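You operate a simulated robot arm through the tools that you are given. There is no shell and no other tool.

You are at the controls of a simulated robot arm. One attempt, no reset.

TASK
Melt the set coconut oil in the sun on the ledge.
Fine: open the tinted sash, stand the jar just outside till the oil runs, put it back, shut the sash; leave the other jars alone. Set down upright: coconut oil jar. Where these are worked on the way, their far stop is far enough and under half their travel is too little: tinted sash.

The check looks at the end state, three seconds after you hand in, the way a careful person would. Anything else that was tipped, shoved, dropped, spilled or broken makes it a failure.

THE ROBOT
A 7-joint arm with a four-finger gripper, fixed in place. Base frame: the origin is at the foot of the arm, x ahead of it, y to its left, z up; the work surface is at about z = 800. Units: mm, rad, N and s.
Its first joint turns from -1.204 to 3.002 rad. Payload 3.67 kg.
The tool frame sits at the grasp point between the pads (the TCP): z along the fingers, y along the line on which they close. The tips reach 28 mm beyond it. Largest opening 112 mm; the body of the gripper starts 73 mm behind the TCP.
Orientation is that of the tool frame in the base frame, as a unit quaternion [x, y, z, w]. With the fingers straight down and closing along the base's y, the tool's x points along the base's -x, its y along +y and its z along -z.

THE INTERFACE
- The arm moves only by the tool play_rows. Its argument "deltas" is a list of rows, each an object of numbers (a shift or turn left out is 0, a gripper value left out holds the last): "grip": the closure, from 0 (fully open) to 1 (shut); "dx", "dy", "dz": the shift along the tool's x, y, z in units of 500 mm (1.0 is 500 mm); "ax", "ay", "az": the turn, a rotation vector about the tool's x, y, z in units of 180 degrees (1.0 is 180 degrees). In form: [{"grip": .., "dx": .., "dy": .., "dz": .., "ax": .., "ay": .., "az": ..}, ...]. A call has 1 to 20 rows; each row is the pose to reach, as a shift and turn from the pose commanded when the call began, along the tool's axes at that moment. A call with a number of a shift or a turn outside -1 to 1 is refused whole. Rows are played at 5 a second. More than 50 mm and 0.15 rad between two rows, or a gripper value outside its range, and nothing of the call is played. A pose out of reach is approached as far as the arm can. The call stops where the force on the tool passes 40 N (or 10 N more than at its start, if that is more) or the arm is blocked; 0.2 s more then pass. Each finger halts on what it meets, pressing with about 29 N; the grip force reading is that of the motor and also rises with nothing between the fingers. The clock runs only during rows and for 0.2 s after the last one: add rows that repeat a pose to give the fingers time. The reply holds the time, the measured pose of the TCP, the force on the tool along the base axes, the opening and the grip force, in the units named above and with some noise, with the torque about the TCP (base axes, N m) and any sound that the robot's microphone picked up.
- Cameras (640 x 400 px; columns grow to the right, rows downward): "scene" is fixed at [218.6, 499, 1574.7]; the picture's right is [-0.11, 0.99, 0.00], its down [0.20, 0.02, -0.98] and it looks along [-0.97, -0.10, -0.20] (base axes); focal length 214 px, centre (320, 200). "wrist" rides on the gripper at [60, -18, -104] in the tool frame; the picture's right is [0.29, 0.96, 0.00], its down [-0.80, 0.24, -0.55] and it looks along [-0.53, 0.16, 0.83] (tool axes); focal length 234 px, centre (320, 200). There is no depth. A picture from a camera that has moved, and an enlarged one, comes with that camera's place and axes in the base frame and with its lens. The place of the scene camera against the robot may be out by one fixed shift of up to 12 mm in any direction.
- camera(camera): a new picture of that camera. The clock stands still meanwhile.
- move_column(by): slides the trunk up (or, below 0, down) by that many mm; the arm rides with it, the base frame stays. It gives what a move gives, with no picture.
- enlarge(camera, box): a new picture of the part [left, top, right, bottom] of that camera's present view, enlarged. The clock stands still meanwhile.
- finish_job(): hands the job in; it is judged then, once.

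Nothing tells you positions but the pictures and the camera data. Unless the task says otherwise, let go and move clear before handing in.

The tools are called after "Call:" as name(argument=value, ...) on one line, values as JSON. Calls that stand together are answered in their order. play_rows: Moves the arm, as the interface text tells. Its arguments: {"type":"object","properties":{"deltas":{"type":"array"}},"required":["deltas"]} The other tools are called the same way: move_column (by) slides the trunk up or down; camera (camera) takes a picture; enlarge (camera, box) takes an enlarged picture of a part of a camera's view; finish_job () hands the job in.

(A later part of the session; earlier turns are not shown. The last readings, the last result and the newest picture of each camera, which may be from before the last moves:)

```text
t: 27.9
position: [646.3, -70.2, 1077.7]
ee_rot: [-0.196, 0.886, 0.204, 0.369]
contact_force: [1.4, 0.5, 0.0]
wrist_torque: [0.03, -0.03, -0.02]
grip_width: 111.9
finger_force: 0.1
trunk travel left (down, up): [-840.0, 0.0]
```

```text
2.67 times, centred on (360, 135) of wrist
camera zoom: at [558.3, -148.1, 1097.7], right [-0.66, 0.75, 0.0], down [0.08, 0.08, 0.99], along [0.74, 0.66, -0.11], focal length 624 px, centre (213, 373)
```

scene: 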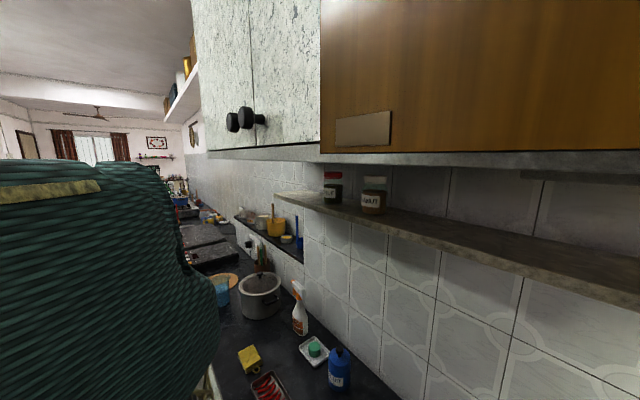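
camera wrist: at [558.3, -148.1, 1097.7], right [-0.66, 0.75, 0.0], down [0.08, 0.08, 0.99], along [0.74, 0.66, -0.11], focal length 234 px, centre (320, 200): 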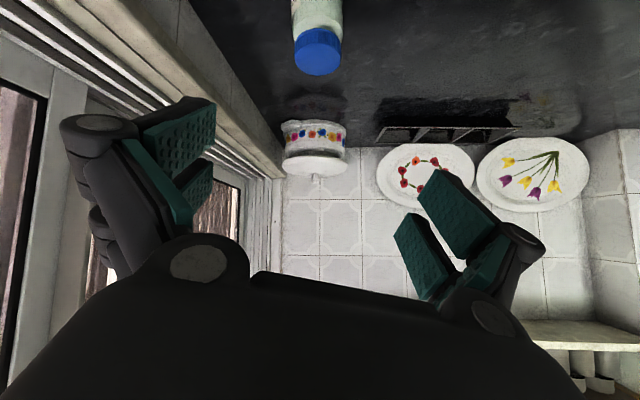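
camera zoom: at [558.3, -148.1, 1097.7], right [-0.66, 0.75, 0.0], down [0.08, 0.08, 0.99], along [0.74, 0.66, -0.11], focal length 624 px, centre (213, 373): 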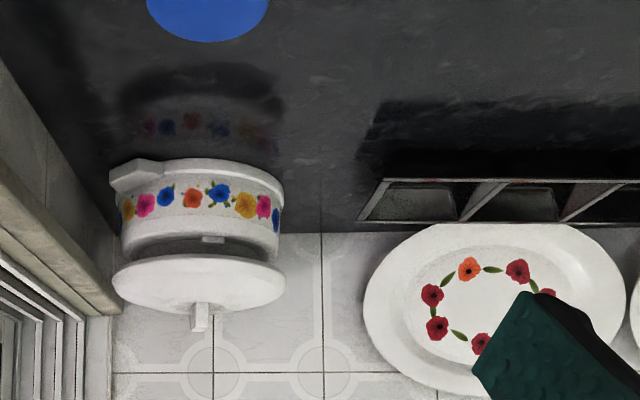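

The jar is about 62 mm wide and its lid top is at about (756, 23, 899). Its contents are pale and solid, and a label wraps its window side. I'll zoom in on the label edge.

Call:
enlarge(camera="wrist", box=[285, 0, 325, 25])

Call:
play_rows(deltas=[{"dx": 0.0, "dy": -0.06, "dz": -0.06, "ay": 0.03}, {"dy": -0.12, "dz": -0.12, "ay": 0.06}, {"dy": -0.17, "dz": -0.17, "ay": 0.1}])

Call:
camera(camera="wrist")

```text
16.00 times, centred on (305, 12) of wrist
camera zoom: at [558.3, -148.1, 1097.7], right [-0.66, 0.75, 0.0], down [0.08, 0.08, 0.99], along [0.74, 0.66, -0.11], focal length 3747 px, centre (560, 3200)
```

zoom: 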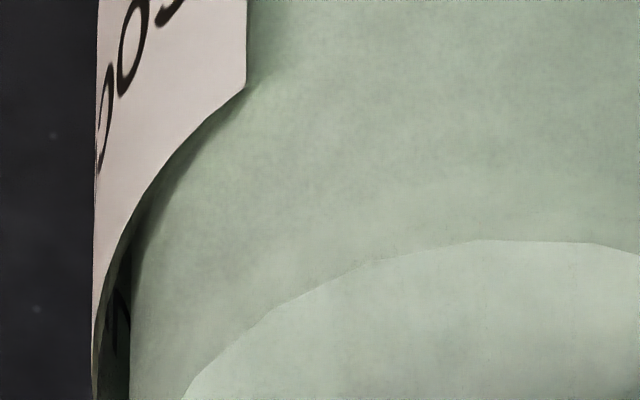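

```text
t: 28.7
position: [640.9, -183.8, 1114.3]
ee_rot: [-0.225, 0.933, 0.171, 0.224]
contact_force: [-0.6, 0.1, -0.2]
wrist_torque: [-0.04, -0.02, -0.03]
grip_width: 111.9
finger_force: 0.0
trunk travel left (down, up): [-840.0, 0.0]
```

```text
taken
camera wrist: at [565.5, -261.9, 1167.6], right [-0.71, 0.71, 0.06], down [0.33, 0.24, 0.91], along [0.63, 0.67, -0.4], focal length 234 px, centre (320, 200)
```

wrist: 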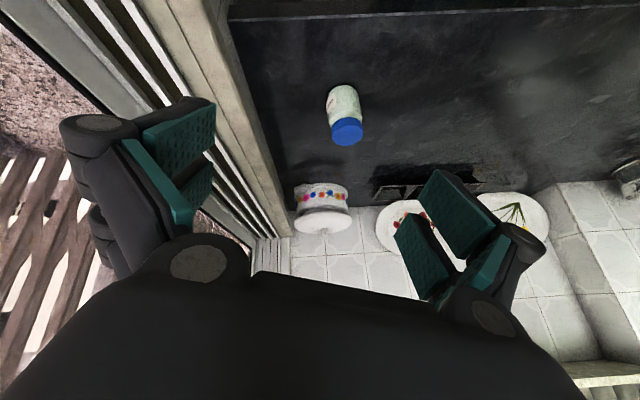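

Call:
enlarge(camera="wrist", box=[310, 70, 382, 150])

Call:
enlarge(camera="wrist", box=[0, 0, 330, 206])

```text
5.00 times, centred on (346, 110) of wrist
camera zoom: at [565.5, -261.9, 1167.6], right [-0.71, 0.71, 0.06], down [0.33, 0.24, 0.91], along [0.63, 0.67, -0.4], focal length 1171 px, centre (190, 650)
```

zoom: 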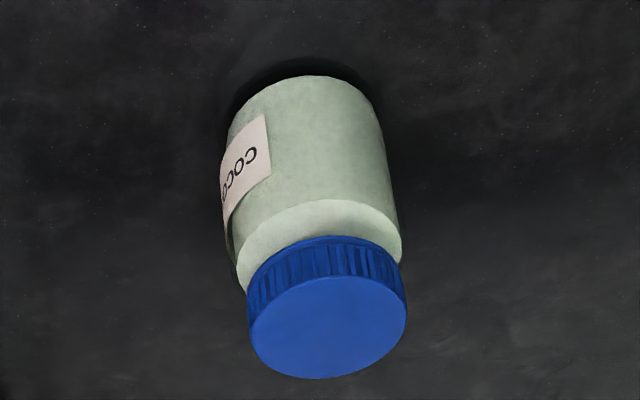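

```text
1.94 times, centred on (165, 103) of wrist
camera zoom: at [565.5, -261.9, 1167.6], right [-0.71, 0.71, 0.06], down [0.33, 0.24, 0.91], along [0.63, 0.67, -0.4], focal length 454 px, centre (621, 388)
```

zoom: 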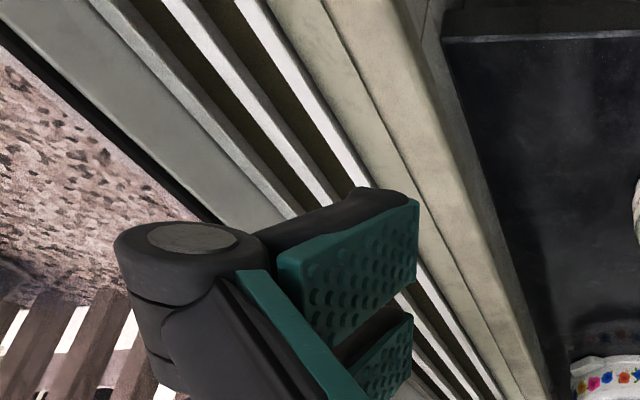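

The label reads "COCO…", so this is the coconut oil jar. Next I'll line the gripper up in front of the tinted sash's pull fin, with the fingers closing along the sash's sliding direction.

Call:
play_rows(deltas=[{"dx": -0.0425, "dy": -0.0054, "dz": 0.0175, "ax": 0.0323, "ay": -0.0139, "az": 0.0289}, {"dx": -0.085, "dy": -0.0109, "dz": 0.035, "ax": 0.0645, "ay": -0.0277, "az": 0.0578}, {"dx": -0.1276, "dy": -0.0163, "dz": 0.0524, "ax": 0.0968, "ay": -0.0416, "az": 0.0867}, {"dx": -0.1701, "dy": -0.0218, "dz": 0.0699, "ax": 0.129, "ay": -0.0554, "az": 0.1156}, {"dx": -0.2126, "dy": -0.0272, "dz": 0.0874, "ax": 0.1613, "ay": -0.0693, "az": 0.1445}, {"dx": -0.2551, "dy": -0.0326, "dz": 0.1049, "ax": 0.1935, "ay": -0.0832, "az": 0.1734}, {"dx": -0.2976, "dy": -0.0381, "dz": 0.1224, "ax": 0.2258, "ay": -0.097, "az": 0.2023}, {"dx": -0.3402, "dy": -0.0435, "dz": 0.1398, "ax": 0.258, "ay": -0.1109, "az": 0.2312}, {"dx": -0.3827, "dy": -0.049, "dz": 0.1573, "ax": 0.2903, "ay": -0.1247, "az": 0.2601}, {"dx": -0.4252, "dy": -0.0544, "dz": 0.1748, "ax": 0.3225, "ay": -0.1386, "az": 0.289}])

Call:
camera(camera="wrist")

Call:
camera(camera="scene")

```text
t: 30.9
position: [854.5, -98.4, 1138.3]
ee_rot: [0.356, 0.832, -0.17, 0.391]
contact_force: [1.4, -0.3, -0.3]
wrist_torque: [-0.01, 0.0, -0.07]
grip_width: 111.8
finger_force: 0.2
trunk travel left (down, up): [-840.0, 0.0]
```

```text
taken
camera wrist: at [760.7, -23.0, 1159.2], right [0.57, 0.79, -0.23], down [0.23, 0.11, 0.97], along [0.79, -0.6, -0.12], focal length 234 px, centre (320, 200)
```

wrist: 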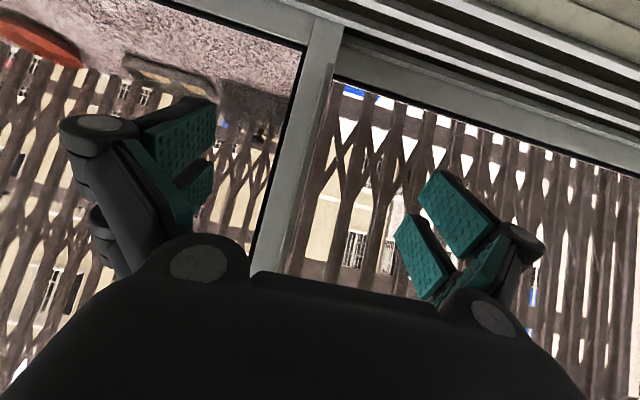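

```text
taken
```

scene: 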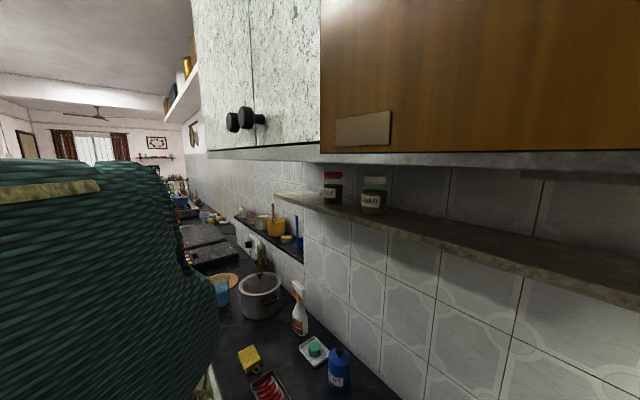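

The fin appears nearly centred between the open fingers. I'll zoom to measure its alignment with the tool axis.

Call:
enlarge(camera="wrist", box=[240, 20, 400, 120])

Call:
enlarge(camera="wrist", box=[240, 120, 400, 280])

```text
4.00 times, centred on (320, 70) of wrist
camera zoom: at [760.7, -23.0, 1159.2], right [0.57, 0.79, -0.23], down [0.23, 0.11, 0.97], along [0.79, -0.6, -0.12], focal length 937 px, centre (320, 720)
```

zoom: 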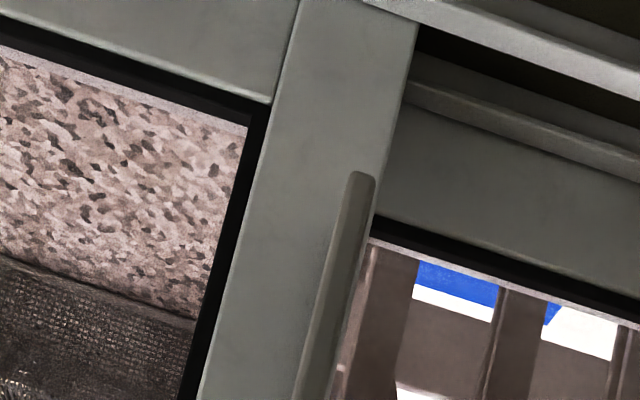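

```text
2.50 times, centred on (320, 200) of wrist
camera zoom: at [760.7, -23.0, 1159.2], right [0.57, 0.79, -0.23], down [0.23, 0.11, 0.97], along [0.79, -0.6, -0.12], focal length 585 px, centre (320, 200)
```

zoom: 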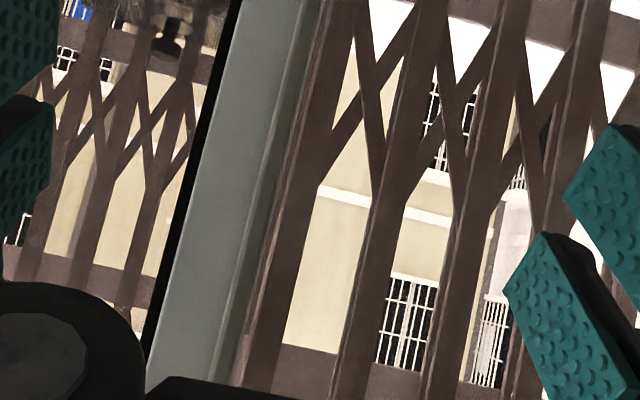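

The tool axis meets the fin within a couple of millimetres. I'll move in along the window normal with the fingers partly closed, stopping short of the stile face.

Call:
play_rows(deltas=[{"grip": 0.4, "dx": -0.0238, "dz": 0.0284}, {"grip": 0.4, "dx": -0.0476, "dz": 0.0567}, {"grip": 0.4, "dx": -0.0714, "dz": 0.0851}, {"grip": 0.4, "dx": -0.0952, "dz": 0.1134}])

Call:
camera(camera="wrist")

Call:
enlarge(camera="wrist", box=[220, 60, 420, 260])

```text
t: 31.9
position: [905.6, -153.6, 1140.8]
ee_rot: [0.357, 0.833, -0.166, 0.39]
contact_force: [0.4, -0.5, 0.3]
wrist_torque: [0.01, 0.01, 0.01]
grip_width: 67.1
finger_force: 0.2
trunk travel left (down, up): [-840.0, 0.0]
```

```text
taken
camera wrist: at [811.7, -77.2, 1161.4], right [0.57, 0.8, -0.22], down [0.23, 0.1, 0.97], along [0.79, -0.6, -0.13], focal length 234 px, centre (320, 200)
```

wrist: 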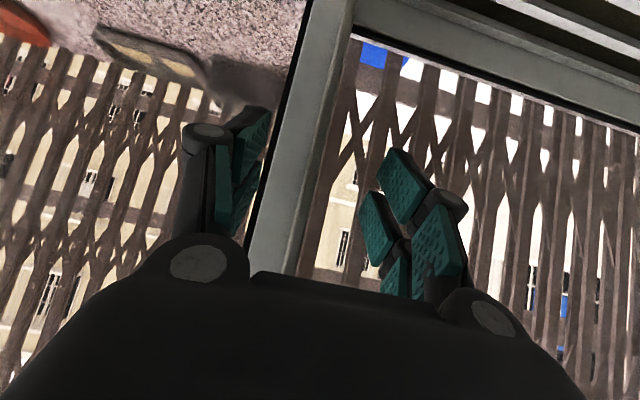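

```text
2.00 times, centred on (320, 160) of wrist
camera zoom: at [811.7, -77.2, 1161.4], right [0.57, 0.8, -0.22], down [0.23, 0.1, 0.97], along [0.79, -0.6, -0.13], focal length 468 px, centre (320, 280)
```

zoom: 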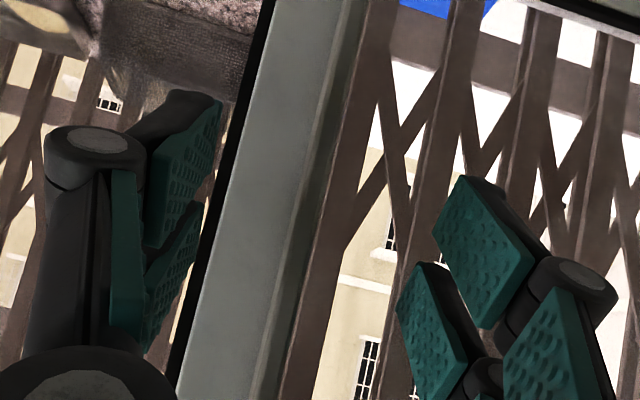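

Fin is about 3 mm left of the tool axis. I'll move the last 9 mm in and close on it.

Call:
play_rows(deltas=[{"grip": 0.4, "dx": -0.0058, "dy": -0.005, "dz": 0.0069}, {"grip": 0.4, "dx": -0.0116, "dy": -0.005, "dz": 0.0138}, {"grip": 0.7, "dx": -0.0116, "dy": -0.005, "dz": 0.0138}, {"grip": 0.9, "dx": -0.0116, "dy": -0.005, "dz": 0.0138}, {"grip": 1.0, "dx": -0.0116, "dy": -0.005, "dz": 0.0138}, {"grip": 1.0, "dx": -0.0116, "dy": -0.005, "dz": 0.0138}])

Call:
camera(camera="wrist")

```text
t: 33.3
position: [908.8, -160.3, 1141.2]
ee_rot: [0.357, 0.833, -0.165, 0.39]
contact_force: [-5.3, -3.3, -0.4]
wrist_torque: [-1.04, 1.12, 1.08]
grip_width: 7.4
finger_force: 44.4
trunk travel left (down, up): [-840.0, 0.0]
```

```text
taken
camera wrist: at [814.1, -85.1, 1162.4], right [0.57, 0.79, -0.22], down [0.23, 0.1, 0.97], along [0.79, -0.6, -0.13], focal length 234 px, centre (320, 200)
```

wrist: 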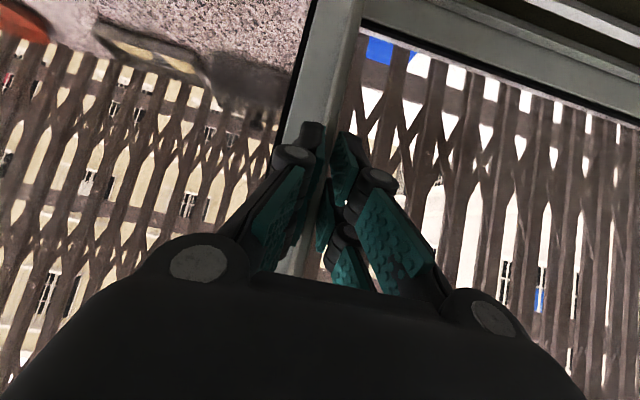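

The fingers hold the fin (7.4 mm thick). I'll now try sliding the sash to the left, gently at first.

Call:
play_rows(deltas=[{"grip": 1.0, "dy": -0.02}, {"grip": 1.0, "dy": -0.04}, {"grip": 1.0, "dy": -0.06}, {"grip": 1.0, "dy": -0.08}, {"grip": 1.0, "dy": -0.1}])

```text
t: 34.5
position: [873.0, -194.9, 1141.7]
ee_rot: [0.357, 0.832, -0.167, 0.39]
contact_force: [6.3, -5.3, 10.5]
wrist_torque: [-1.4, 0.55, 1.25]
grip_width: 7.5
finger_force: 44.7
trunk travel left (down, up): [-840.0, 0.0]
```

It slides left freely, about 50 mm so far. I'll continue.

Call:
play_rows(deltas=[{"grip": 1.0, "dy": -0.04}, {"grip": 1.0, "dy": -0.08}, {"grip": 1.0, "dy": -0.12}, {"grip": 1.0, "dy": -0.16}, {"grip": 1.0, "dy": -0.2}])

Call:
camera(camera="wrist")

```text
t: 35.7
position: [800.3, -266.7, 1140.6]
ee_rot: [0.358, 0.832, -0.166, 0.391]
contact_force: [15.6, -18.2, 16.4]
wrist_torque: [-1.73, 0.21, 1.09]
grip_width: 7.7
finger_force: 43.9
trunk travel left (down, up): [-840.0, 0.0]
```

```text
taken
camera wrist: at [705.5, -191.9, 1161.7], right [0.57, 0.79, -0.22], down [0.23, 0.1, 0.97], along [0.79, -0.6, -0.13], focal length 234 px, centre (320, 200)
```

wrist: 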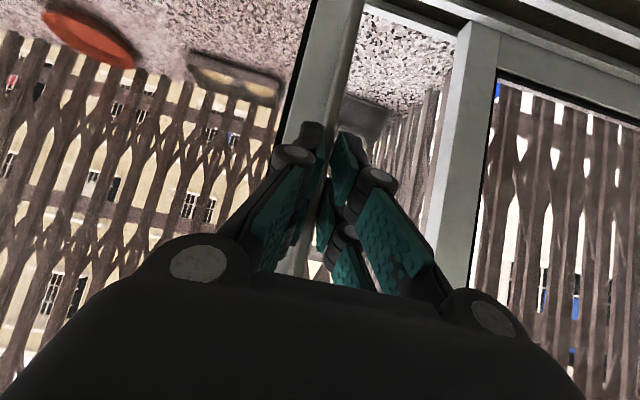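

The sash is opening, and the ledge seen directly is clearly brighter than through the glass, so this is the tinted one. The track runs about 1° off my line and the side force is building, so I'll correct for that and continue.

Call:
play_rows(deltas=[{"grip": 1.0, "dx": -0.0045, "dy": -0.05, "dz": 0.0025}, {"grip": 1.0, "dx": -0.0051, "dy": -0.1, "dz": 0.003}, {"grip": 1.0, "dx": -0.0059, "dy": -0.15, "dz": 0.0035}, {"grip": 1.0, "dx": -0.0065, "dy": -0.2, "dz": 0.0041}, {"grip": 1.0, "dx": -0.0072, "dy": -0.25, "dz": 0.0045}, {"grip": 1.0, "dx": -0.0078, "dy": -0.3, "dz": 0.005}, {"grip": 1.0, "dx": -0.0086, "dy": -0.35, "dz": 0.0056}, {"grip": 1.0, "dx": -0.0093, "dy": -0.4, "dz": 0.006}])

Call:
camera(camera="wrist")

```text
t: 37.5
position: [657.6, -408.0, 1141.9]
ee_rot: [0.357, 0.833, -0.165, 0.389]
contact_force: [3.1, -3.3, -5.8]
wrist_torque: [-1.76, -0.02, 1.13]
grip_width: 7.3
finger_force: 45.0
trunk travel left (down, up): [-840.0, 0.0]
```

```text
taken
camera wrist: at [563.7, -333.2, 1162.0], right [0.57, 0.79, -0.22], down [0.23, 0.1, 0.97], along [0.79, -0.6, -0.13], focal length 234 px, centre (320, 200)
```

wrist: 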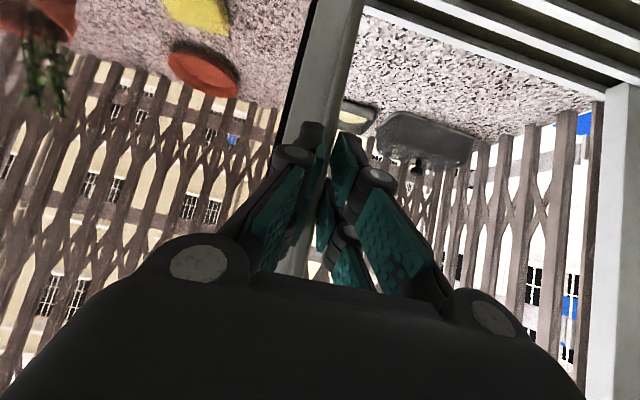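

About 353 mm open and running smoothly. I'll push on toward the far stop to get more room.

Call:
play_rows(deltas=[{"grip": 1.0, "dx": -0.0005, "dy": -0.04, "dz": 0.0004}, {"grip": 1.0, "dx": -0.001, "dy": -0.08, "dz": 0.0008}, {"grip": 1.0, "dx": -0.0015, "dy": -0.12, "dz": 0.0012}, {"grip": 1.0, "dx": -0.002, "dy": -0.16, "dz": 0.0016}, {"grip": 1.0, "dx": -0.0025, "dy": -0.2, "dz": 0.002}, {"grip": 1.0, "dx": -0.003, "dy": -0.24, "dz": 0.0024}, {"grip": 1.0, "dx": -0.0035, "dy": -0.28, "dz": 0.0028}])

Call:
camera(camera="wrist")

```text
t: 38.7
position: [595.6, -470.6, 1140.7]
ee_rot: [0.353, 0.835, -0.163, 0.39]
contact_force: [13.2, 1.5, -15.1]
wrist_torque: [-1.07, 0.47, 1.27]
grip_width: 7.1
finger_force: 44.3
trunk travel left (down, up): [-840.0, 0.0]
stopped in row 6: the force on the tool passed its limit at 52 N (the readings are from after the stop); the commanded pose is now the measured one
```

```text
taken
camera wrist: at [500.8, -396.3, 1162.3], right [0.56, 0.8, -0.22], down [0.23, 0.1, 0.97], along [0.8, -0.59, -0.13], focal length 234 px, centre (320, 200)
```

wrist: 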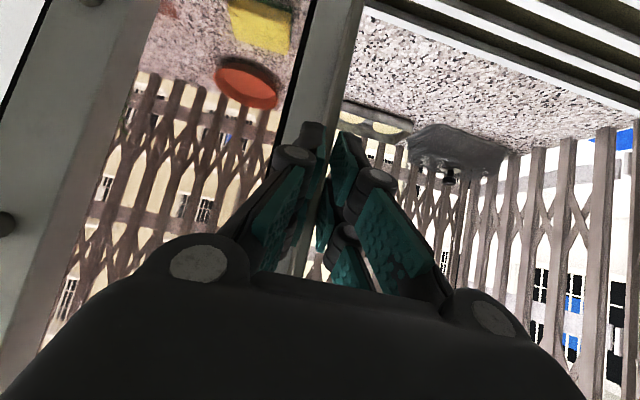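

It reached its far stop after about 441 mm. I'll release the fin and back straight away from the window.

Call:
play_rows(deltas=[{"grip": 0.6}, {"grip": 0.5}, {"grip": 0.5, "dx": 0.0386, "dz": -0.046}, {"grip": 0.5, "dx": 0.09, "dz": -0.1072}, {"grip": 0.3, "dx": 0.1414, "dz": -0.1685}, {"grip": 0.0, "dx": 0.193, "dz": -0.23}])

Call:
camera(camera="wrist")

```text
t: 40.1
position: [549.3, -370.0, 1125.0]
ee_rot: [0.355, 0.833, -0.164, 0.391]
contact_force: [0.2, 0.0, 1.7]
wrist_torque: [0.0, -0.04, -0.03]
grip_width: 112.0
finger_force: 0.1
out of reach, approached as far as the arm can: row 4, 5, 6
trunk travel left (down, up): [-840.0, 0.0]
```

```text
taken
camera wrist: at [453.6, -295.7, 1147.1], right [0.56, 0.8, -0.22], down [0.23, 0.1, 0.97], along [0.8, -0.59, -0.13], focal length 234 px, centre (320, 200)
```

wrist: 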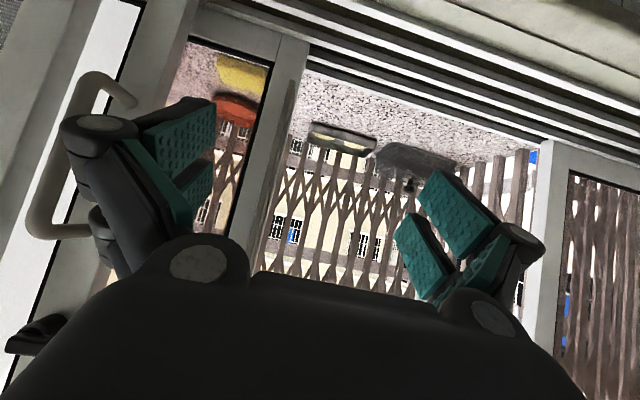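

The sash stays open and the section between it and the right-hand sash is clear. I'll take a downward look through the opening at the ledge before fetching the jar.

Call:
play_rows(deltas=[{"dx": -0.0178, "dy": 0.047, "dz": -0.0341, "ay": 0.0399, "az": -0.0006}, {"dx": -0.0356, "dy": 0.0939, "dz": -0.0682, "ay": 0.0797, "az": -0.0012}, {"dx": -0.0534, "dy": 0.1409, "dz": -0.1023, "ay": 0.1196, "az": -0.0018}, {"dx": -0.0712, "dy": 0.1879, "dz": -0.1363, "ay": 0.1594, "az": -0.0025}, {"dx": -0.089, "dy": 0.2349, "dz": -0.1704, "ay": 0.1993, "az": -0.0031}, {"dx": -0.1068, "dy": 0.2818, "dz": -0.2045, "ay": 0.2391, "az": -0.0037}, {"dx": -0.1246, "dy": 0.3288, "dz": -0.2386, "ay": 0.279, "az": -0.0043}])

Call:
camera(camera="wrist")

```text
t: 41.7
position: [631.2, -226.0, 1245.3]
ee_rot: [0.395, 0.918, 0.015, -0.011]
contact_force: [0.8, 0.2, -0.4]
wrist_torque: [0.02, 0.02, 0.03]
grip_width: 112.1
finger_force: 0.0
trunk travel left (down, up): [-840.0, 0.0]
```

```text
taken
camera wrist: at [577.3, -198.3, 1352.3], right [0.5, 0.87, 0.03], down [0.73, -0.43, 0.53], along [0.47, -0.24, -0.85], focal length 234 px, centre (320, 200)
```

wrist: 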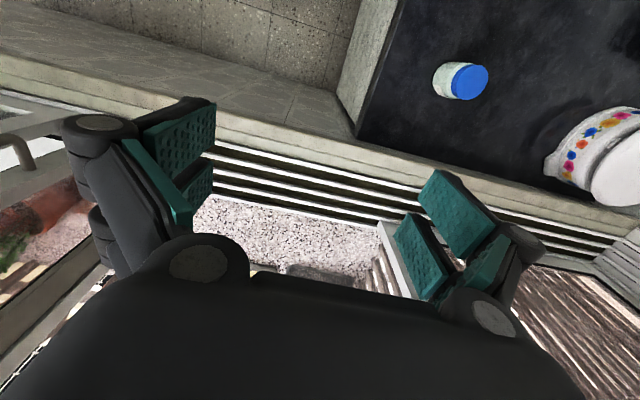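

Call:
enlarge(camera="wrist", box=[180, 130, 430, 290])

Call:
enlarge(camera="wrist", box=[400, 40, 520, 115])

```text
2.50 times, centred on (305, 210) of wrist
camera zoom: at [577.3, -198.3, 1352.3], right [0.5, 0.87, 0.03], down [0.73, -0.43, 0.53], along [0.47, -0.24, -0.85], focal length 585 px, centre (358, 175)
```

zoom: 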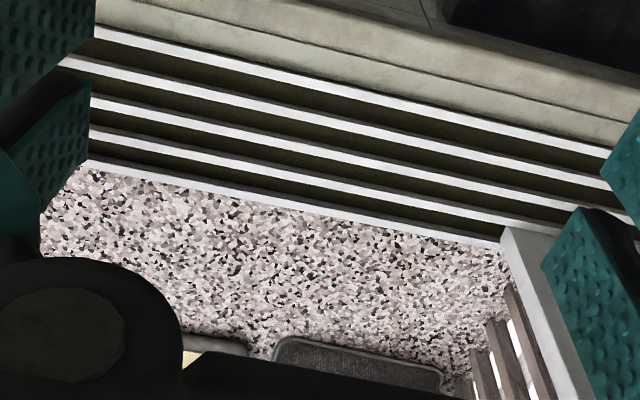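

```text
5.33 times, centred on (460, 78) of wrist
camera zoom: at [577.3, -198.3, 1352.3], right [0.5, 0.87, 0.03], down [0.73, -0.43, 0.53], along [0.47, -0.24, -0.85], focal length 1249 px, centre (-427, 853)
```

zoom: 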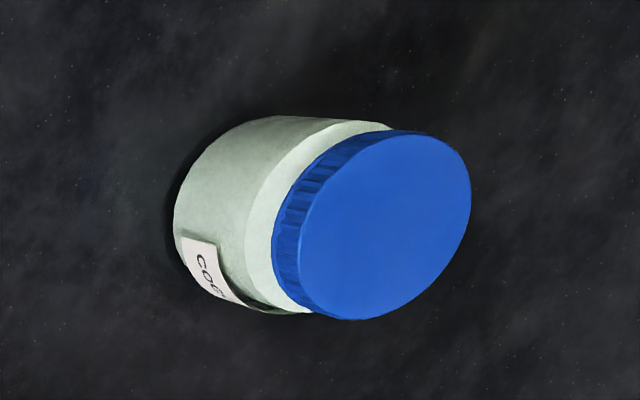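

The ledge starts right beyond the last track at roughly z≈910. The jar's place on the counter is clear around it. I'll lower the trunk to its original height and square the tool to vertical before going over the jar.

Call:
move_column(by=-190)

Call:
play_rows(deltas=[{"grip": 0.0, "ax": 0.0061, "ay": -0.0102, "az": -0.0068}])

```text
t: 43.8
position: [631.6, -224.6, 1062.0]
ee_rot: [0.393, 0.919, 0.017, -0.007]
contact_force: [0.8, 0.0, 0.4]
wrist_torque: [0.02, -0.01, 0.0]
grip_width: 111.9
finger_force: 0.1
trunk travel left (down, up): [-650.0, 190.0]
```

```text
t: 44.2
position: [628.9, -227.1, 1058.7]
ee_rot: [0.387, 0.922, 0.006, 0.0]
contact_force: [0.0, 0.1, 0.0]
wrist_torque: [-0.03, -0.03, 0.02]
grip_width: 112.0
finger_force: 0.0
trunk travel left (down, up): [-650.0, 190.0]
```

Call:
play_rows(deltas=[{"dx": 0.0256, "dy": 0.0757, "dz": 0.0}, {"dx": 0.0512, "dy": 0.1513, "dz": 0.0}, {"dx": 0.0768, "dy": 0.227, "dz": 0.0}, {"dx": 0.1024, "dy": 0.3026, "dz": 0.03}, {"dx": 0.128, "dy": 0.3783, "dz": 0.06}, {"dx": 0.1536, "dy": 0.4539, "dz": 0.09}, {"dx": 0.1792, "dy": 0.5296, "dz": 0.1174}])

Call:
camera(camera="wrist")

```text
t: 45.6
position: [743.7, -45.7, 1042.3]
ee_rot: [0.408, 0.912, 0.039, -0.009]
contact_force: [0.0, 0.5, -0.3]
wrist_torque: [-0.01, 0.0, -0.04]
grip_width: 111.7
finger_force: 0.1
trunk travel left (down, up): [-650.0, 190.0]
stopped in row 6: the arm was blocked; the commanded pose is now the measured one
```

```text
taken
camera wrist: at [689.3, -20.0, 1149.2], right [0.52, 0.85, 0.08], down [0.7, -0.48, 0.53], along [0.49, -0.22, -0.84], focal length 234 px, centre (320, 200)
```

wrist: 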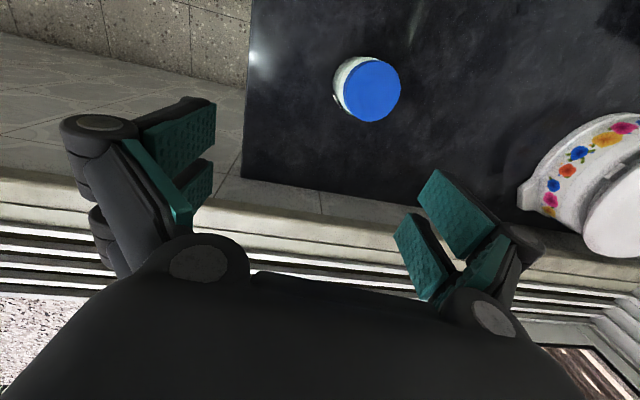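

The arm reported being blocked with no force at the tool, so it's probably a joint limit or an arm link. I'll check the scene view and then try raising the trunk a bit.

Call:
camera(camera="scene")

Call:
move_column(by=120)

```text
taken
```

scene: 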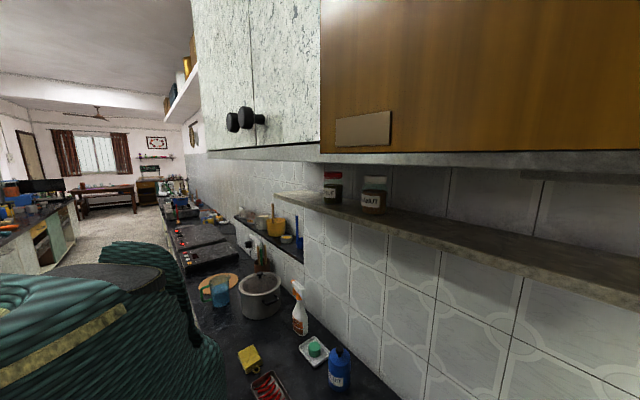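

```text
t: 47.1
position: [743.8, -47.4, 1164.9]
ee_rot: [0.408, 0.912, 0.039, -0.006]
contact_force: [-0.2, 0.0, 0.3]
wrist_torque: [-0.01, 0.0, 0.03]
grip_width: 111.9
finger_force: 0.1
trunk travel left (down, up): [-770.0, 70.0]
```

Call:
play_rows(deltas=[{"ax": 0.0043, "ay": -0.0007, "az": -0.0446}, {"ax": 0.0085, "ay": -0.0013, "az": -0.0892}, {"ax": 0.0128, "ay": -0.002, "az": -0.1338}, {"ax": 0.0171, "ay": -0.0026, "az": -0.1784}, {"ax": 0.0213, "ay": -0.0033, "az": -0.223}, {"ax": 0.0256, "ay": -0.0039, "az": -0.2676}])

Call:
camera(camera="wrist")

```text
t: 48.5
position: [743.5, -46.6, 1165.7]
ee_rot: [-0.002, 1.0, 0.0, -0.001]
contact_force: [0.8, 0.7, 0.3]
wrist_torque: [-0.01, 0.04, -0.03]
grip_width: 112.0
finger_force: 0.1
trunk travel left (down, up): [-770.0, 70.0]
```

```text
taken
camera wrist: at [684.3, -62.1, 1269.2], right [-0.29, 0.96, 0.0], down [0.8, 0.24, 0.55], along [0.53, 0.16, -0.83], focal length 234 px, centre (320, 200)
```

wrist: 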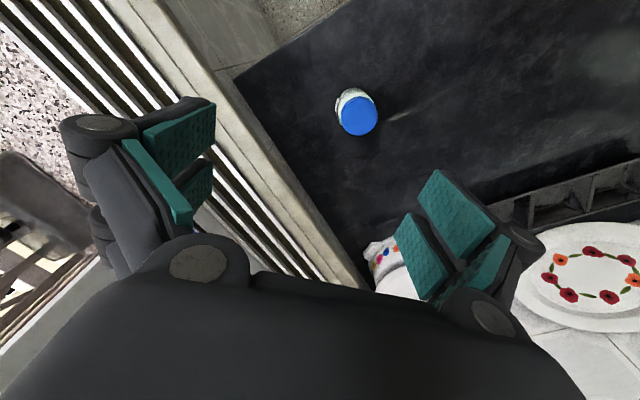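

Call:
enlarge(camera="wrist", box=[310, 75, 406, 135])

```text
6.67 times, centred on (358, 105) of wrist
camera zoom: at [684.3, -62.1, 1269.2], right [-0.29, 0.96, 0.0], down [0.8, 0.24, 0.55], along [0.53, 0.16, -0.83], focal length 1561 px, centre (67, 833)
```

zoom: 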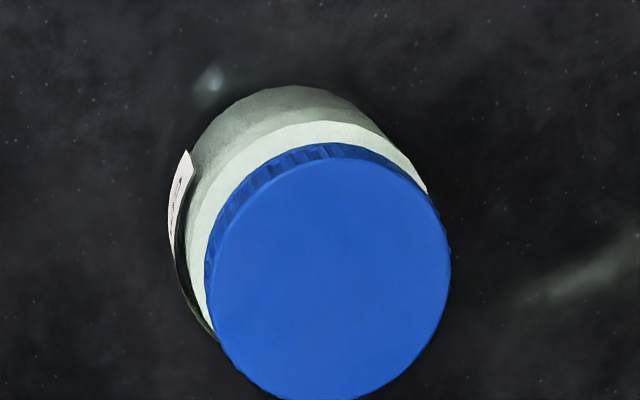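

The lid is consistently at (756.5, 23). I'll move over it and come down partway, then check the alignment.

Call:
play_rows(deltas=[{"grip": 0.0, "dx": -0.0129, "dy": 0.07}, {"dx": -0.0258, "dy": 0.139}, {"dx": -0.0258, "dy": 0.139, "dz": 0.09}, {"dx": -0.0258, "dy": 0.139, "dz": 0.18}, {"dx": -0.0258, "dy": 0.139, "dz": 0.27}, {"dx": -0.0258, "dy": 0.139, "dz": 0.35}])

Call:
camera(camera="wrist")

```text
t: 49.9
position: [757.3, 22.9, 990.0]
ee_rot: [0.0, 1.0, 0.0, -0.001]
contact_force: [-1.1, 0.9, 0.5]
wrist_torque: [-0.01, 0.01, 0.0]
grip_width: 112.0
finger_force: 0.2
trunk travel left (down, up): [-770.0, 70.0]
```

```text
taken
camera wrist: at [698.5, 7.3, 1094.2], right [-0.29, 0.96, 0.0], down [0.8, 0.24, 0.55], along [0.53, 0.16, -0.83], focal length 234 px, centre (320, 200)
```

wrist: 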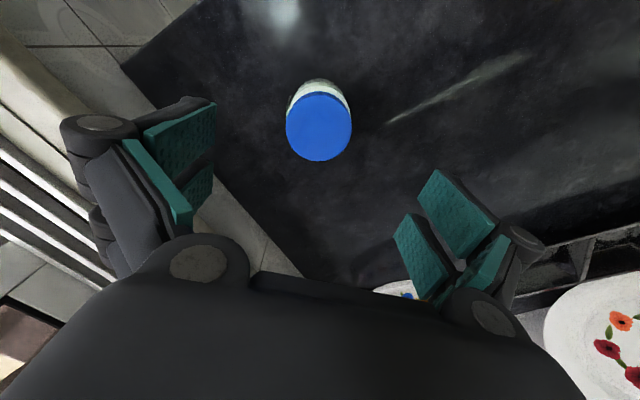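

Call:
enlarge(camera="wrist", box=[240, 70, 400, 170])

```text
4.00 times, centred on (320, 120) of wrist
camera zoom: at [698.5, 7.3, 1094.2], right [-0.29, 0.96, 0.0], down [0.8, 0.24, 0.55], along [0.53, 0.16, -0.83], focal length 937 px, centre (320, 520)
```

zoom: 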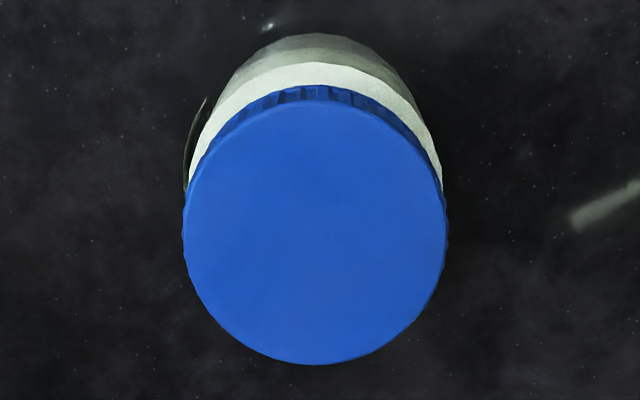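

Alignment is good to a few millimetres. I'll nudge it slightly, lower around the jar body and close.

Call:
play_rows(deltas=[{"grip": 0.0, "dx": 0.006, "dy": -0.003, "dz": 0.05}, {"dx": 0.006, "dy": -0.003, "dz": 0.1}, {"dx": 0.006, "dy": -0.003, "dz": 0.15}, {"dx": 0.006, "dy": -0.003, "dz": 0.2}, {"dx": 0.006, "dy": -0.003, "dz": 0.24}, {"dx": 0.006, "dy": -0.003, "dz": 0.274}])

Call:
camera(camera="wrist")

```text
t: 51.3
position: [753.6, 21.4, 849.8]
ee_rot: [-0.001, 1.0, 0.0, -0.001]
contact_force: [-0.1, -0.1, 0.9]
wrist_torque: [0.02, 0.01, -0.01]
grip_width: 111.7
finger_force: 0.0
trunk travel left (down, up): [-770.0, 70.0]
```

```text
taken
camera wrist: at [694.0, 5.7, 955.4], right [-0.29, 0.96, 0.0], down [0.8, 0.24, 0.55], along [0.53, 0.16, -0.83], focal length 234 px, centre (320, 200)
```

wrist: 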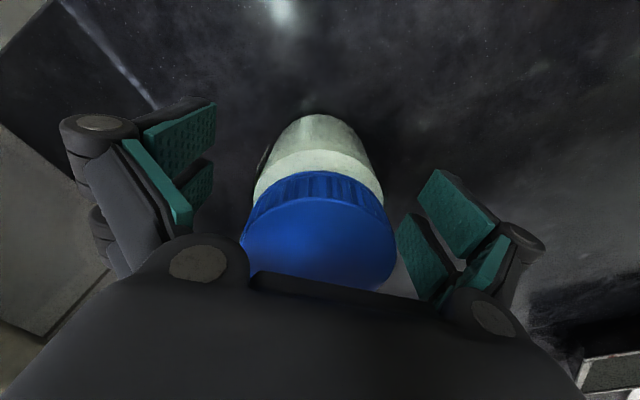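

Call:
play_rows(deltas=[{"grip": 0.3}, {"grip": 0.4}, {"grip": 0.5}, {"grip": 0.6}, {"grip": 0.6}])

Call:
camera(camera="wrist")

```text
t: 52.5
position: [752.7, 21.8, 851.2]
ee_rot: [0.0, 1.0, 0.0, -0.001]
contact_force: [-1.1, 0.4, 0.2]
wrist_torque: [0.06, 0.03, 0.0]
grip_width: 64.8
finger_force: 29.3
trunk travel left (down, up): [-770.0, 70.0]
```

```text
taken
camera wrist: at [693.4, 5.4, 956.0], right [-0.29, 0.96, 0.0], down [0.8, 0.24, 0.55], along [0.53, 0.16, -0.83], focal length 234 px, centre (320, 200)
```

wrist: 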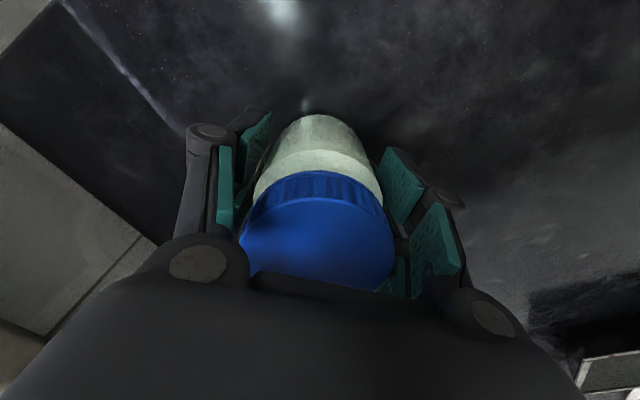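

The jar is held at 65 mm. I'll lift it straight up slowly.

Call:
play_rows(deltas=[{"grip": 0.6, "dz": -0.02}, {"grip": 0.6, "dz": -0.06}, {"grip": 0.6, "dz": -0.12}, {"grip": 0.6, "dz": -0.18}, {"grip": 0.6, "dz": -0.24}, {"grip": 0.6, "dz": -0.3}, {"grip": 0.6, "dz": -0.36}, {"grip": 0.6, "dz": -0.42}])

Call:
camera(camera="wrist")

```text
t: 54.3
position: [751.6, 22.2, 1063.3]
ee_rot: [-0.001, 1.0, 0.0, -0.001]
contact_force: [0.3, -0.1, -4.3]
wrist_torque: [0.01, -0.01, 0.0]
grip_width: 64.7
finger_force: 29.4
trunk travel left (down, up): [-770.0, 70.0]
```

```text
taken
camera wrist: at [691.7, 6.6, 1167.2], right [-0.29, 0.96, 0.0], down [0.8, 0.24, 0.55], along [0.53, 0.16, -0.83], focal length 234 px, centre (320, 200)
```

wrist: 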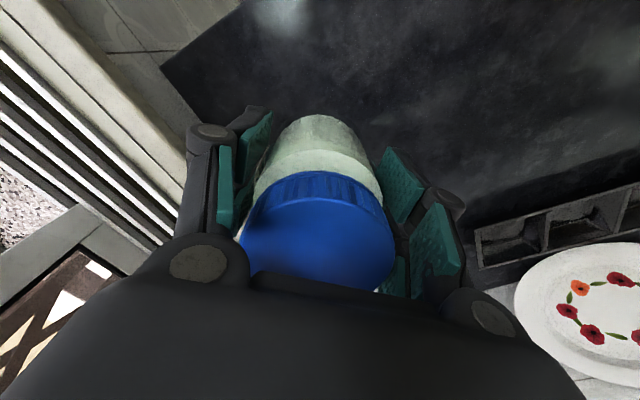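

The jar lifts cleanly, weighing about 0.4 kg. Now I'll carry it toward the opening, turning the wrist to face it.

Call:
play_rows(deltas=[{"grip": 0.6, "dx": 0.0231, "dy": -0.066, "az": 0.0243}, {"grip": 0.6, "dx": 0.0463, "dy": -0.132, "az": 0.0486}, {"grip": 0.6, "dx": 0.0694, "dy": -0.198, "az": 0.0729}, {"grip": 0.6, "dx": 0.0926, "dy": -0.264, "az": 0.0971}, {"grip": 0.6, "dx": 0.1157, "dy": -0.33, "az": 0.1214}, {"grip": 0.6, "dx": 0.1389, "dy": -0.396, "az": 0.1457}, {"grip": 0.6, "dx": 0.162, "dy": -0.462, "az": 0.17}])

Call:
camera(camera="wrist")

```text
t: 55.9
position: [669.1, -210.3, 1062.7]
ee_rot: [0.264, 0.964, 0.0, 0.0]
contact_force: [0.6, -0.6, -3.5]
wrist_torque: [0.05, 0.05, 0.04]
grip_width: 64.8
finger_force: 29.1
trunk travel left (down, up): [-770.0, 70.0]
```

```text
taken
camera wrist: at [609.4, -192.9, 1167.0], right [0.24, 0.97, 0.0], down [0.81, -0.2, 0.55], along [0.54, -0.13, -0.83], focal length 234 px, centre (320, 200)
```

wrist: 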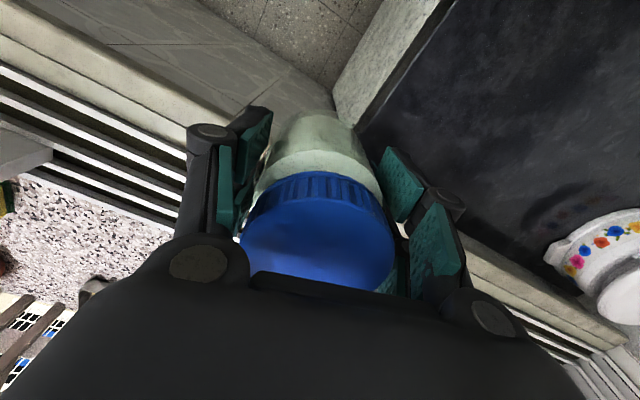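

Call:
play_rows(deltas=[{"grip": 0.6, "dx": -0.061, "dy": -0.0401}, {"grip": 0.6, "dx": -0.1221, "dy": -0.0802}, {"grip": 0.6, "dx": -0.1832, "dy": -0.1202}, {"grip": 0.6, "dx": -0.2442, "dy": -0.1603}])

Call:
camera(camera="wrist")

```text
t: 56.9
position: [736.0, -342.2, 1060.7]
ee_rot: [0.263, 0.965, 0.001, -0.002]
contact_force: [0.1, -0.7, -3.8]
wrist_torque: [0.03, 0.05, -0.05]
grip_width: 64.8
finger_force: 28.5
trunk travel left (down, up): [-770.0, 70.0]
```

```text
taken
camera wrist: at [676.1, -326.5, 1165.7], right [0.24, 0.97, 0.0], down [0.81, -0.2, 0.55], along [0.54, -0.13, -0.83], focal length 234 px, centre (320, 200)
```

wrist: 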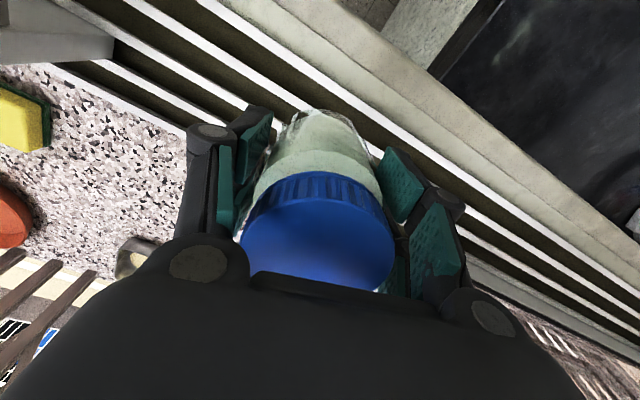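

Call:
play_rows(deltas=[{"grip": 0.6, "dx": -0.061, "dy": -0.0401}, {"grip": 0.6, "dx": -0.1221, "dy": -0.0802}, {"grip": 0.6, "dx": -0.1832, "dy": -0.1202}, {"grip": 0.6, "dx": -0.2442, "dy": -0.1603}])

Call:
camera(camera="wrist")

```text
t: 57.9
position: [802.1, -473.7, 1060.1]
ee_rot: [0.262, 0.965, 0.0, -0.003]
contact_force: [0.2, -0.7, -3.6]
wrist_torque: [0.08, 0.05, -0.01]
grip_width: 65.0
finger_force: 28.6
trunk travel left (down, up): [-770.0, 70.0]
```

```text
taken
camera wrist: at [742.1, -456.8, 1164.6], right [0.24, 0.97, 0.0], down [0.81, -0.2, 0.55], along [0.53, -0.13, -0.83], focal length 234 px, centre (320, 200)
```

wrist: 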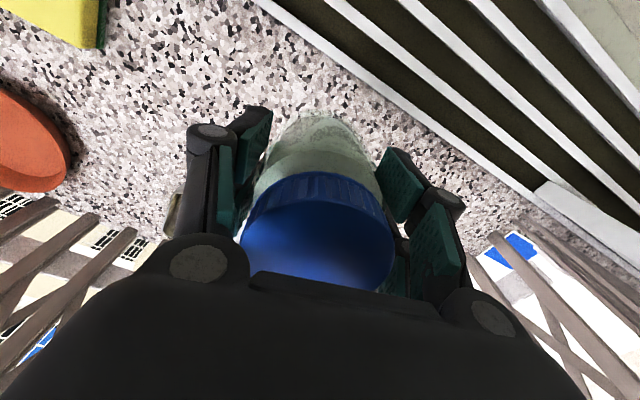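

The jar is over clear ledge, about 60 mm beyond the last track. I'll lower it, slowly once near the expected surface.

Call:
play_rows(deltas=[{"grip": 0.6, "dz": 0.04}, {"grip": 0.6, "dz": 0.08}, {"grip": 0.6, "dz": 0.12}, {"grip": 0.6, "dz": 0.15}])

Call:
camera(camera="wrist")

```text
t: 58.9
position: [802.0, -473.1, 986.8]
ee_rot: [0.263, 0.965, 0.0, -0.002]
contact_force: [0.0, -0.3, -3.3]
wrist_torque: [0.05, 0.03, 0.0]
grip_width: 64.7
finger_force: 29.3
trunk travel left (down, up): [-770.0, 70.0]
```

```text
taken
camera wrist: at [741.6, -456.8, 1090.2], right [0.24, 0.97, 0.0], down [0.81, -0.2, 0.55], along [0.54, -0.13, -0.83], focal length 234 px, centre (320, 200)
```

wrist: 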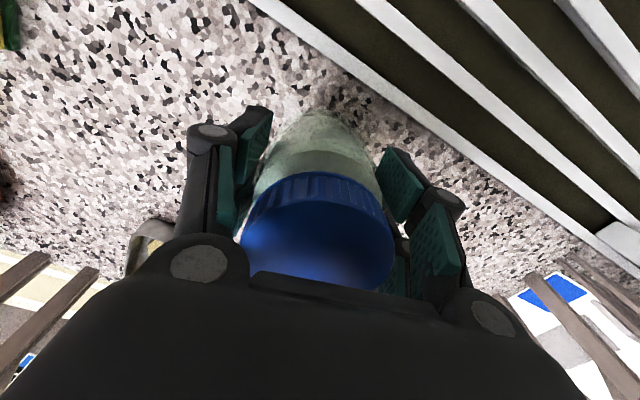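

Call:
play_rows(deltas=[{"grip": 0.6, "dz": 0.006}, {"grip": 0.6, "dz": 0.012}, {"grip": 0.6, "dz": 0.018}])

Call:
play_rows(deltas=[{"grip": 0.6, "dz": 0.005}, {"grip": 0.6, "dz": 0.01}])

```text
t: 59.7
position: [802.4, -472.1, 978.1]
ee_rot: [0.262, 0.965, 0.0, -0.001]
contact_force: [-0.1, 0.1, -2.7]
wrist_torque: [-0.03, 0.02, -0.01]
grip_width: 65.0
finger_force: 28.7
trunk travel left (down, up): [-770.0, 70.0]
```

```text
t: 60.3
position: [801.5, -471.2, 972.7]
ee_rot: [0.264, 0.965, 0.0, -0.001]
contact_force: [-0.2, 0.7, -3.6]
wrist_torque: [0.01, 0.03, -0.04]
grip_width: 64.9
finger_force: 29.2
trunk travel left (down, up): [-770.0, 70.0]
```

Call:
play_rows(deltas=[{"grip": 0.6, "dz": 0.004}, {"grip": 0.6, "dz": 0.008}])

Call:
play_rows(deltas=[{"grip": 0.6, "dz": 0.004}, {"grip": 0.6, "dz": 0.008}])

Call:
play_rows(deltas=[{"grip": 0.6, "dz": 0.004}, {"grip": 0.6, "dz": 0.008}])

```text
t: 60.9
position: [801.1, -471.7, 967.9]
ee_rot: [0.263, 0.965, 0.001, -0.001]
contact_force: [0.1, 0.1, -3.9]
wrist_torque: [0.01, 0.02, 0.02]
grip_width: 64.5
finger_force: 28.8
trunk travel left (down, up): [-770.0, 70.0]
```

```text
t: 61.5
position: [801.6, -471.9, 964.1]
ee_rot: [0.263, 0.965, 0.0, 0.0]
contact_force: [-0.2, -0.1, -4.2]
wrist_torque: [0.03, 0.01, -0.02]
grip_width: 64.9
finger_force: 28.9
trunk travel left (down, up): [-770.0, 70.0]
```

```text
t: 62.1
position: [800.6, -471.9, 960.3]
ee_rot: [0.262, 0.965, 0.0, -0.001]
contact_force: [0.2, -1.1, -3.9]
wrist_torque: [-0.02, 0.0, 0.02]
grip_width: 64.8
finger_force: 28.8
trunk travel left (down, up): [-770.0, 70.0]
```

Call:
play_rows(deltas=[{"grip": 0.6, "dz": 0.003}, {"grip": 0.6, "dz": 0.006}])

Call:
enlarge(camera="wrist", box=[230, 60, 420, 180])

```text
t: 62.7
position: [801.4, -471.8, 957.6]
ee_rot: [0.263, 0.965, 0.001, -0.001]
contact_force: [-0.6, 0.1, -2.9]
wrist_torque: [-0.02, 0.01, 0.0]
grip_width: 64.8
finger_force: 28.9
trunk travel left (down, up): [-770.0, 70.0]
```

```text
3.33 times, centred on (325, 120) of wrist
camera zoom: at [741.0, -454.6, 1062.8], right [0.24, 0.97, 0.0], down [0.81, -0.2, 0.55], along [0.54, -0.13, -0.83], focal length 781 px, centre (303, 467)
```

zoom: 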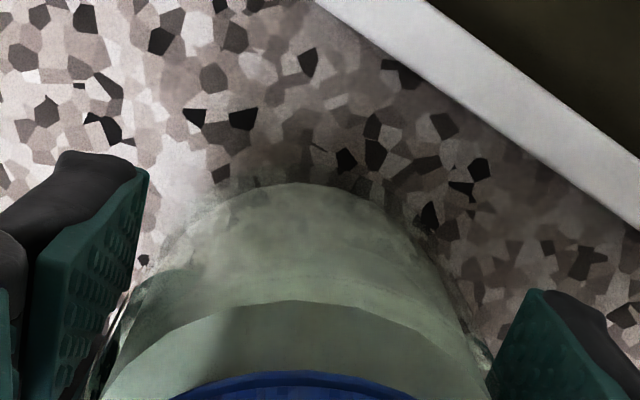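

Call:
play_rows(deltas=[{"grip": 0.6, "dz": 0.003}, {"grip": 0.6, "dz": 0.006}])

Call:
play_rows(deltas=[{"grip": 0.6, "dz": 0.003}, {"grip": 0.6, "dz": 0.006}])

```text
t: 63.3
position: [801.3, -472.4, 954.4]
ee_rot: [0.263, 0.965, 0.0, -0.001]
contact_force: [0.6, -0.4, -3.1]
wrist_torque: [0.02, 0.01, 0.0]
grip_width: 64.8
finger_force: 28.9
trunk travel left (down, up): [-770.0, 70.0]
```

```text
t: 63.9
position: [801.5, -471.5, 951.2]
ee_rot: [0.262, 0.965, 0.0, -0.001]
contact_force: [-1.0, 0.3, -4.3]
wrist_torque: [0.03, -0.01, 0.0]
grip_width: 65.2
finger_force: 28.8
trunk travel left (down, up): [-770.0, 70.0]
```

Call:
play_rows(deltas=[{"grip": 0.6, "dz": 0.003}, {"grip": 0.6, "dz": 0.006}])

Call:
play_rows(deltas=[{"grip": 0.6, "dz": 0.003}, {"grip": 0.6, "dz": 0.006}])

Call:
play_rows(deltas=[{"grip": 0.6, "dz": 0.003}, {"grip": 0.6, "dz": 0.006}])

Call:
enlarge(camera="wrist", box=[230, 60, 420, 180])

```text
t: 64.5
position: [802.3, -471.1, 950.3]
ee_rot: [0.264, 0.965, 0.0, 0.0]
contact_force: [-2.9, -1.0, 12.8]
wrist_torque: [0.17, 0.39, 0.03]
grip_width: 65.0
finger_force: 28.6
trunk travel left (down, up): [-770.0, 70.0]
```

```text
t: 65.1
position: [801.6, -470.4, 948.6]
ee_rot: [0.263, 0.965, 0.0, 0.001]
contact_force: [1.6, -6.2, 22.1]
wrist_torque: [-0.27, -0.18, 0.1]
grip_width: 65.2
finger_force: 29.4
trunk travel left (down, up): [-770.0, 70.0]
```

```text
t: 65.7
position: [800.8, -470.3, 945.1]
ee_rot: [0.263, 0.965, 0.001, 0.0]
contact_force: [-0.6, -1.3, 19.0]
wrist_torque: [-0.04, 0.11, 0.0]
grip_width: 64.9
finger_force: 28.7
trunk travel left (down, up): [-770.0, 70.0]
```

```text
3.33 times, centred on (325, 120) of wrist
camera zoom: at [740.1, -453.6, 1049.5], right [0.24, 0.97, 0.0], down [0.81, -0.2, 0.55], along [0.54, -0.13, -0.83], focal length 781 px, centre (303, 467)
```

zoom: 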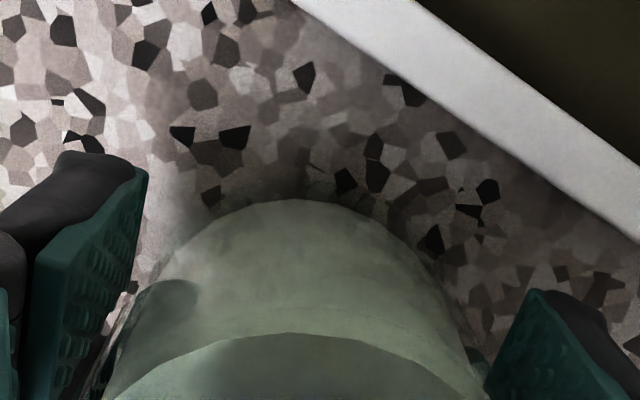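

Contact at about z≈900 for the ledge, and the jar stands on it. I'll ease the pressure off, open the fingers gently, and rise clear.

Call:
play_rows(deltas=[{"grip": 0.6, "dz": -0.003}, {"grip": 0.45, "dz": -0.003}, {"grip": 0.35, "dz": -0.003}, {"grip": 0.25, "dz": -0.003}, {"grip": 0.1, "dz": -0.003}, {"grip": 0.1, "dz": -0.003}])

Call:
camera(camera="wrist")

```text
t: 67.1
position: [801.1, -472.5, 945.6]
ee_rot: [0.263, 0.965, 0.001, -0.001]
contact_force: [-0.3, 0.0, 0.5]
wrist_torque: [0.0, 0.03, -0.01]
grip_width: 101.1
finger_force: 0.0
trunk travel left (down, up): [-770.0, 70.0]
```

```text
taken
camera wrist: at [741.3, -454.7, 1049.8], right [0.24, 0.97, 0.0], down [0.81, -0.2, 0.55], along [0.54, -0.13, -0.83], focal length 234 px, centre (320, 200)
```

wrist: 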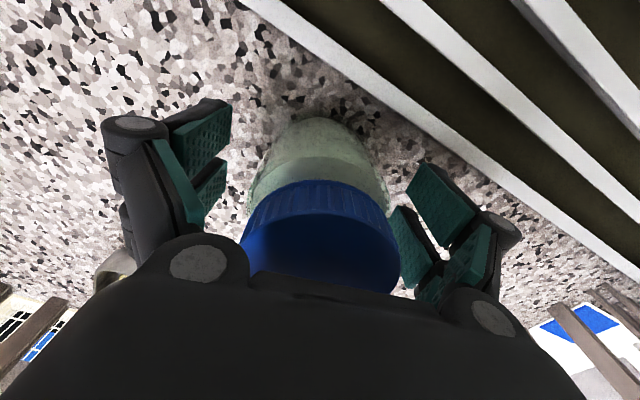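

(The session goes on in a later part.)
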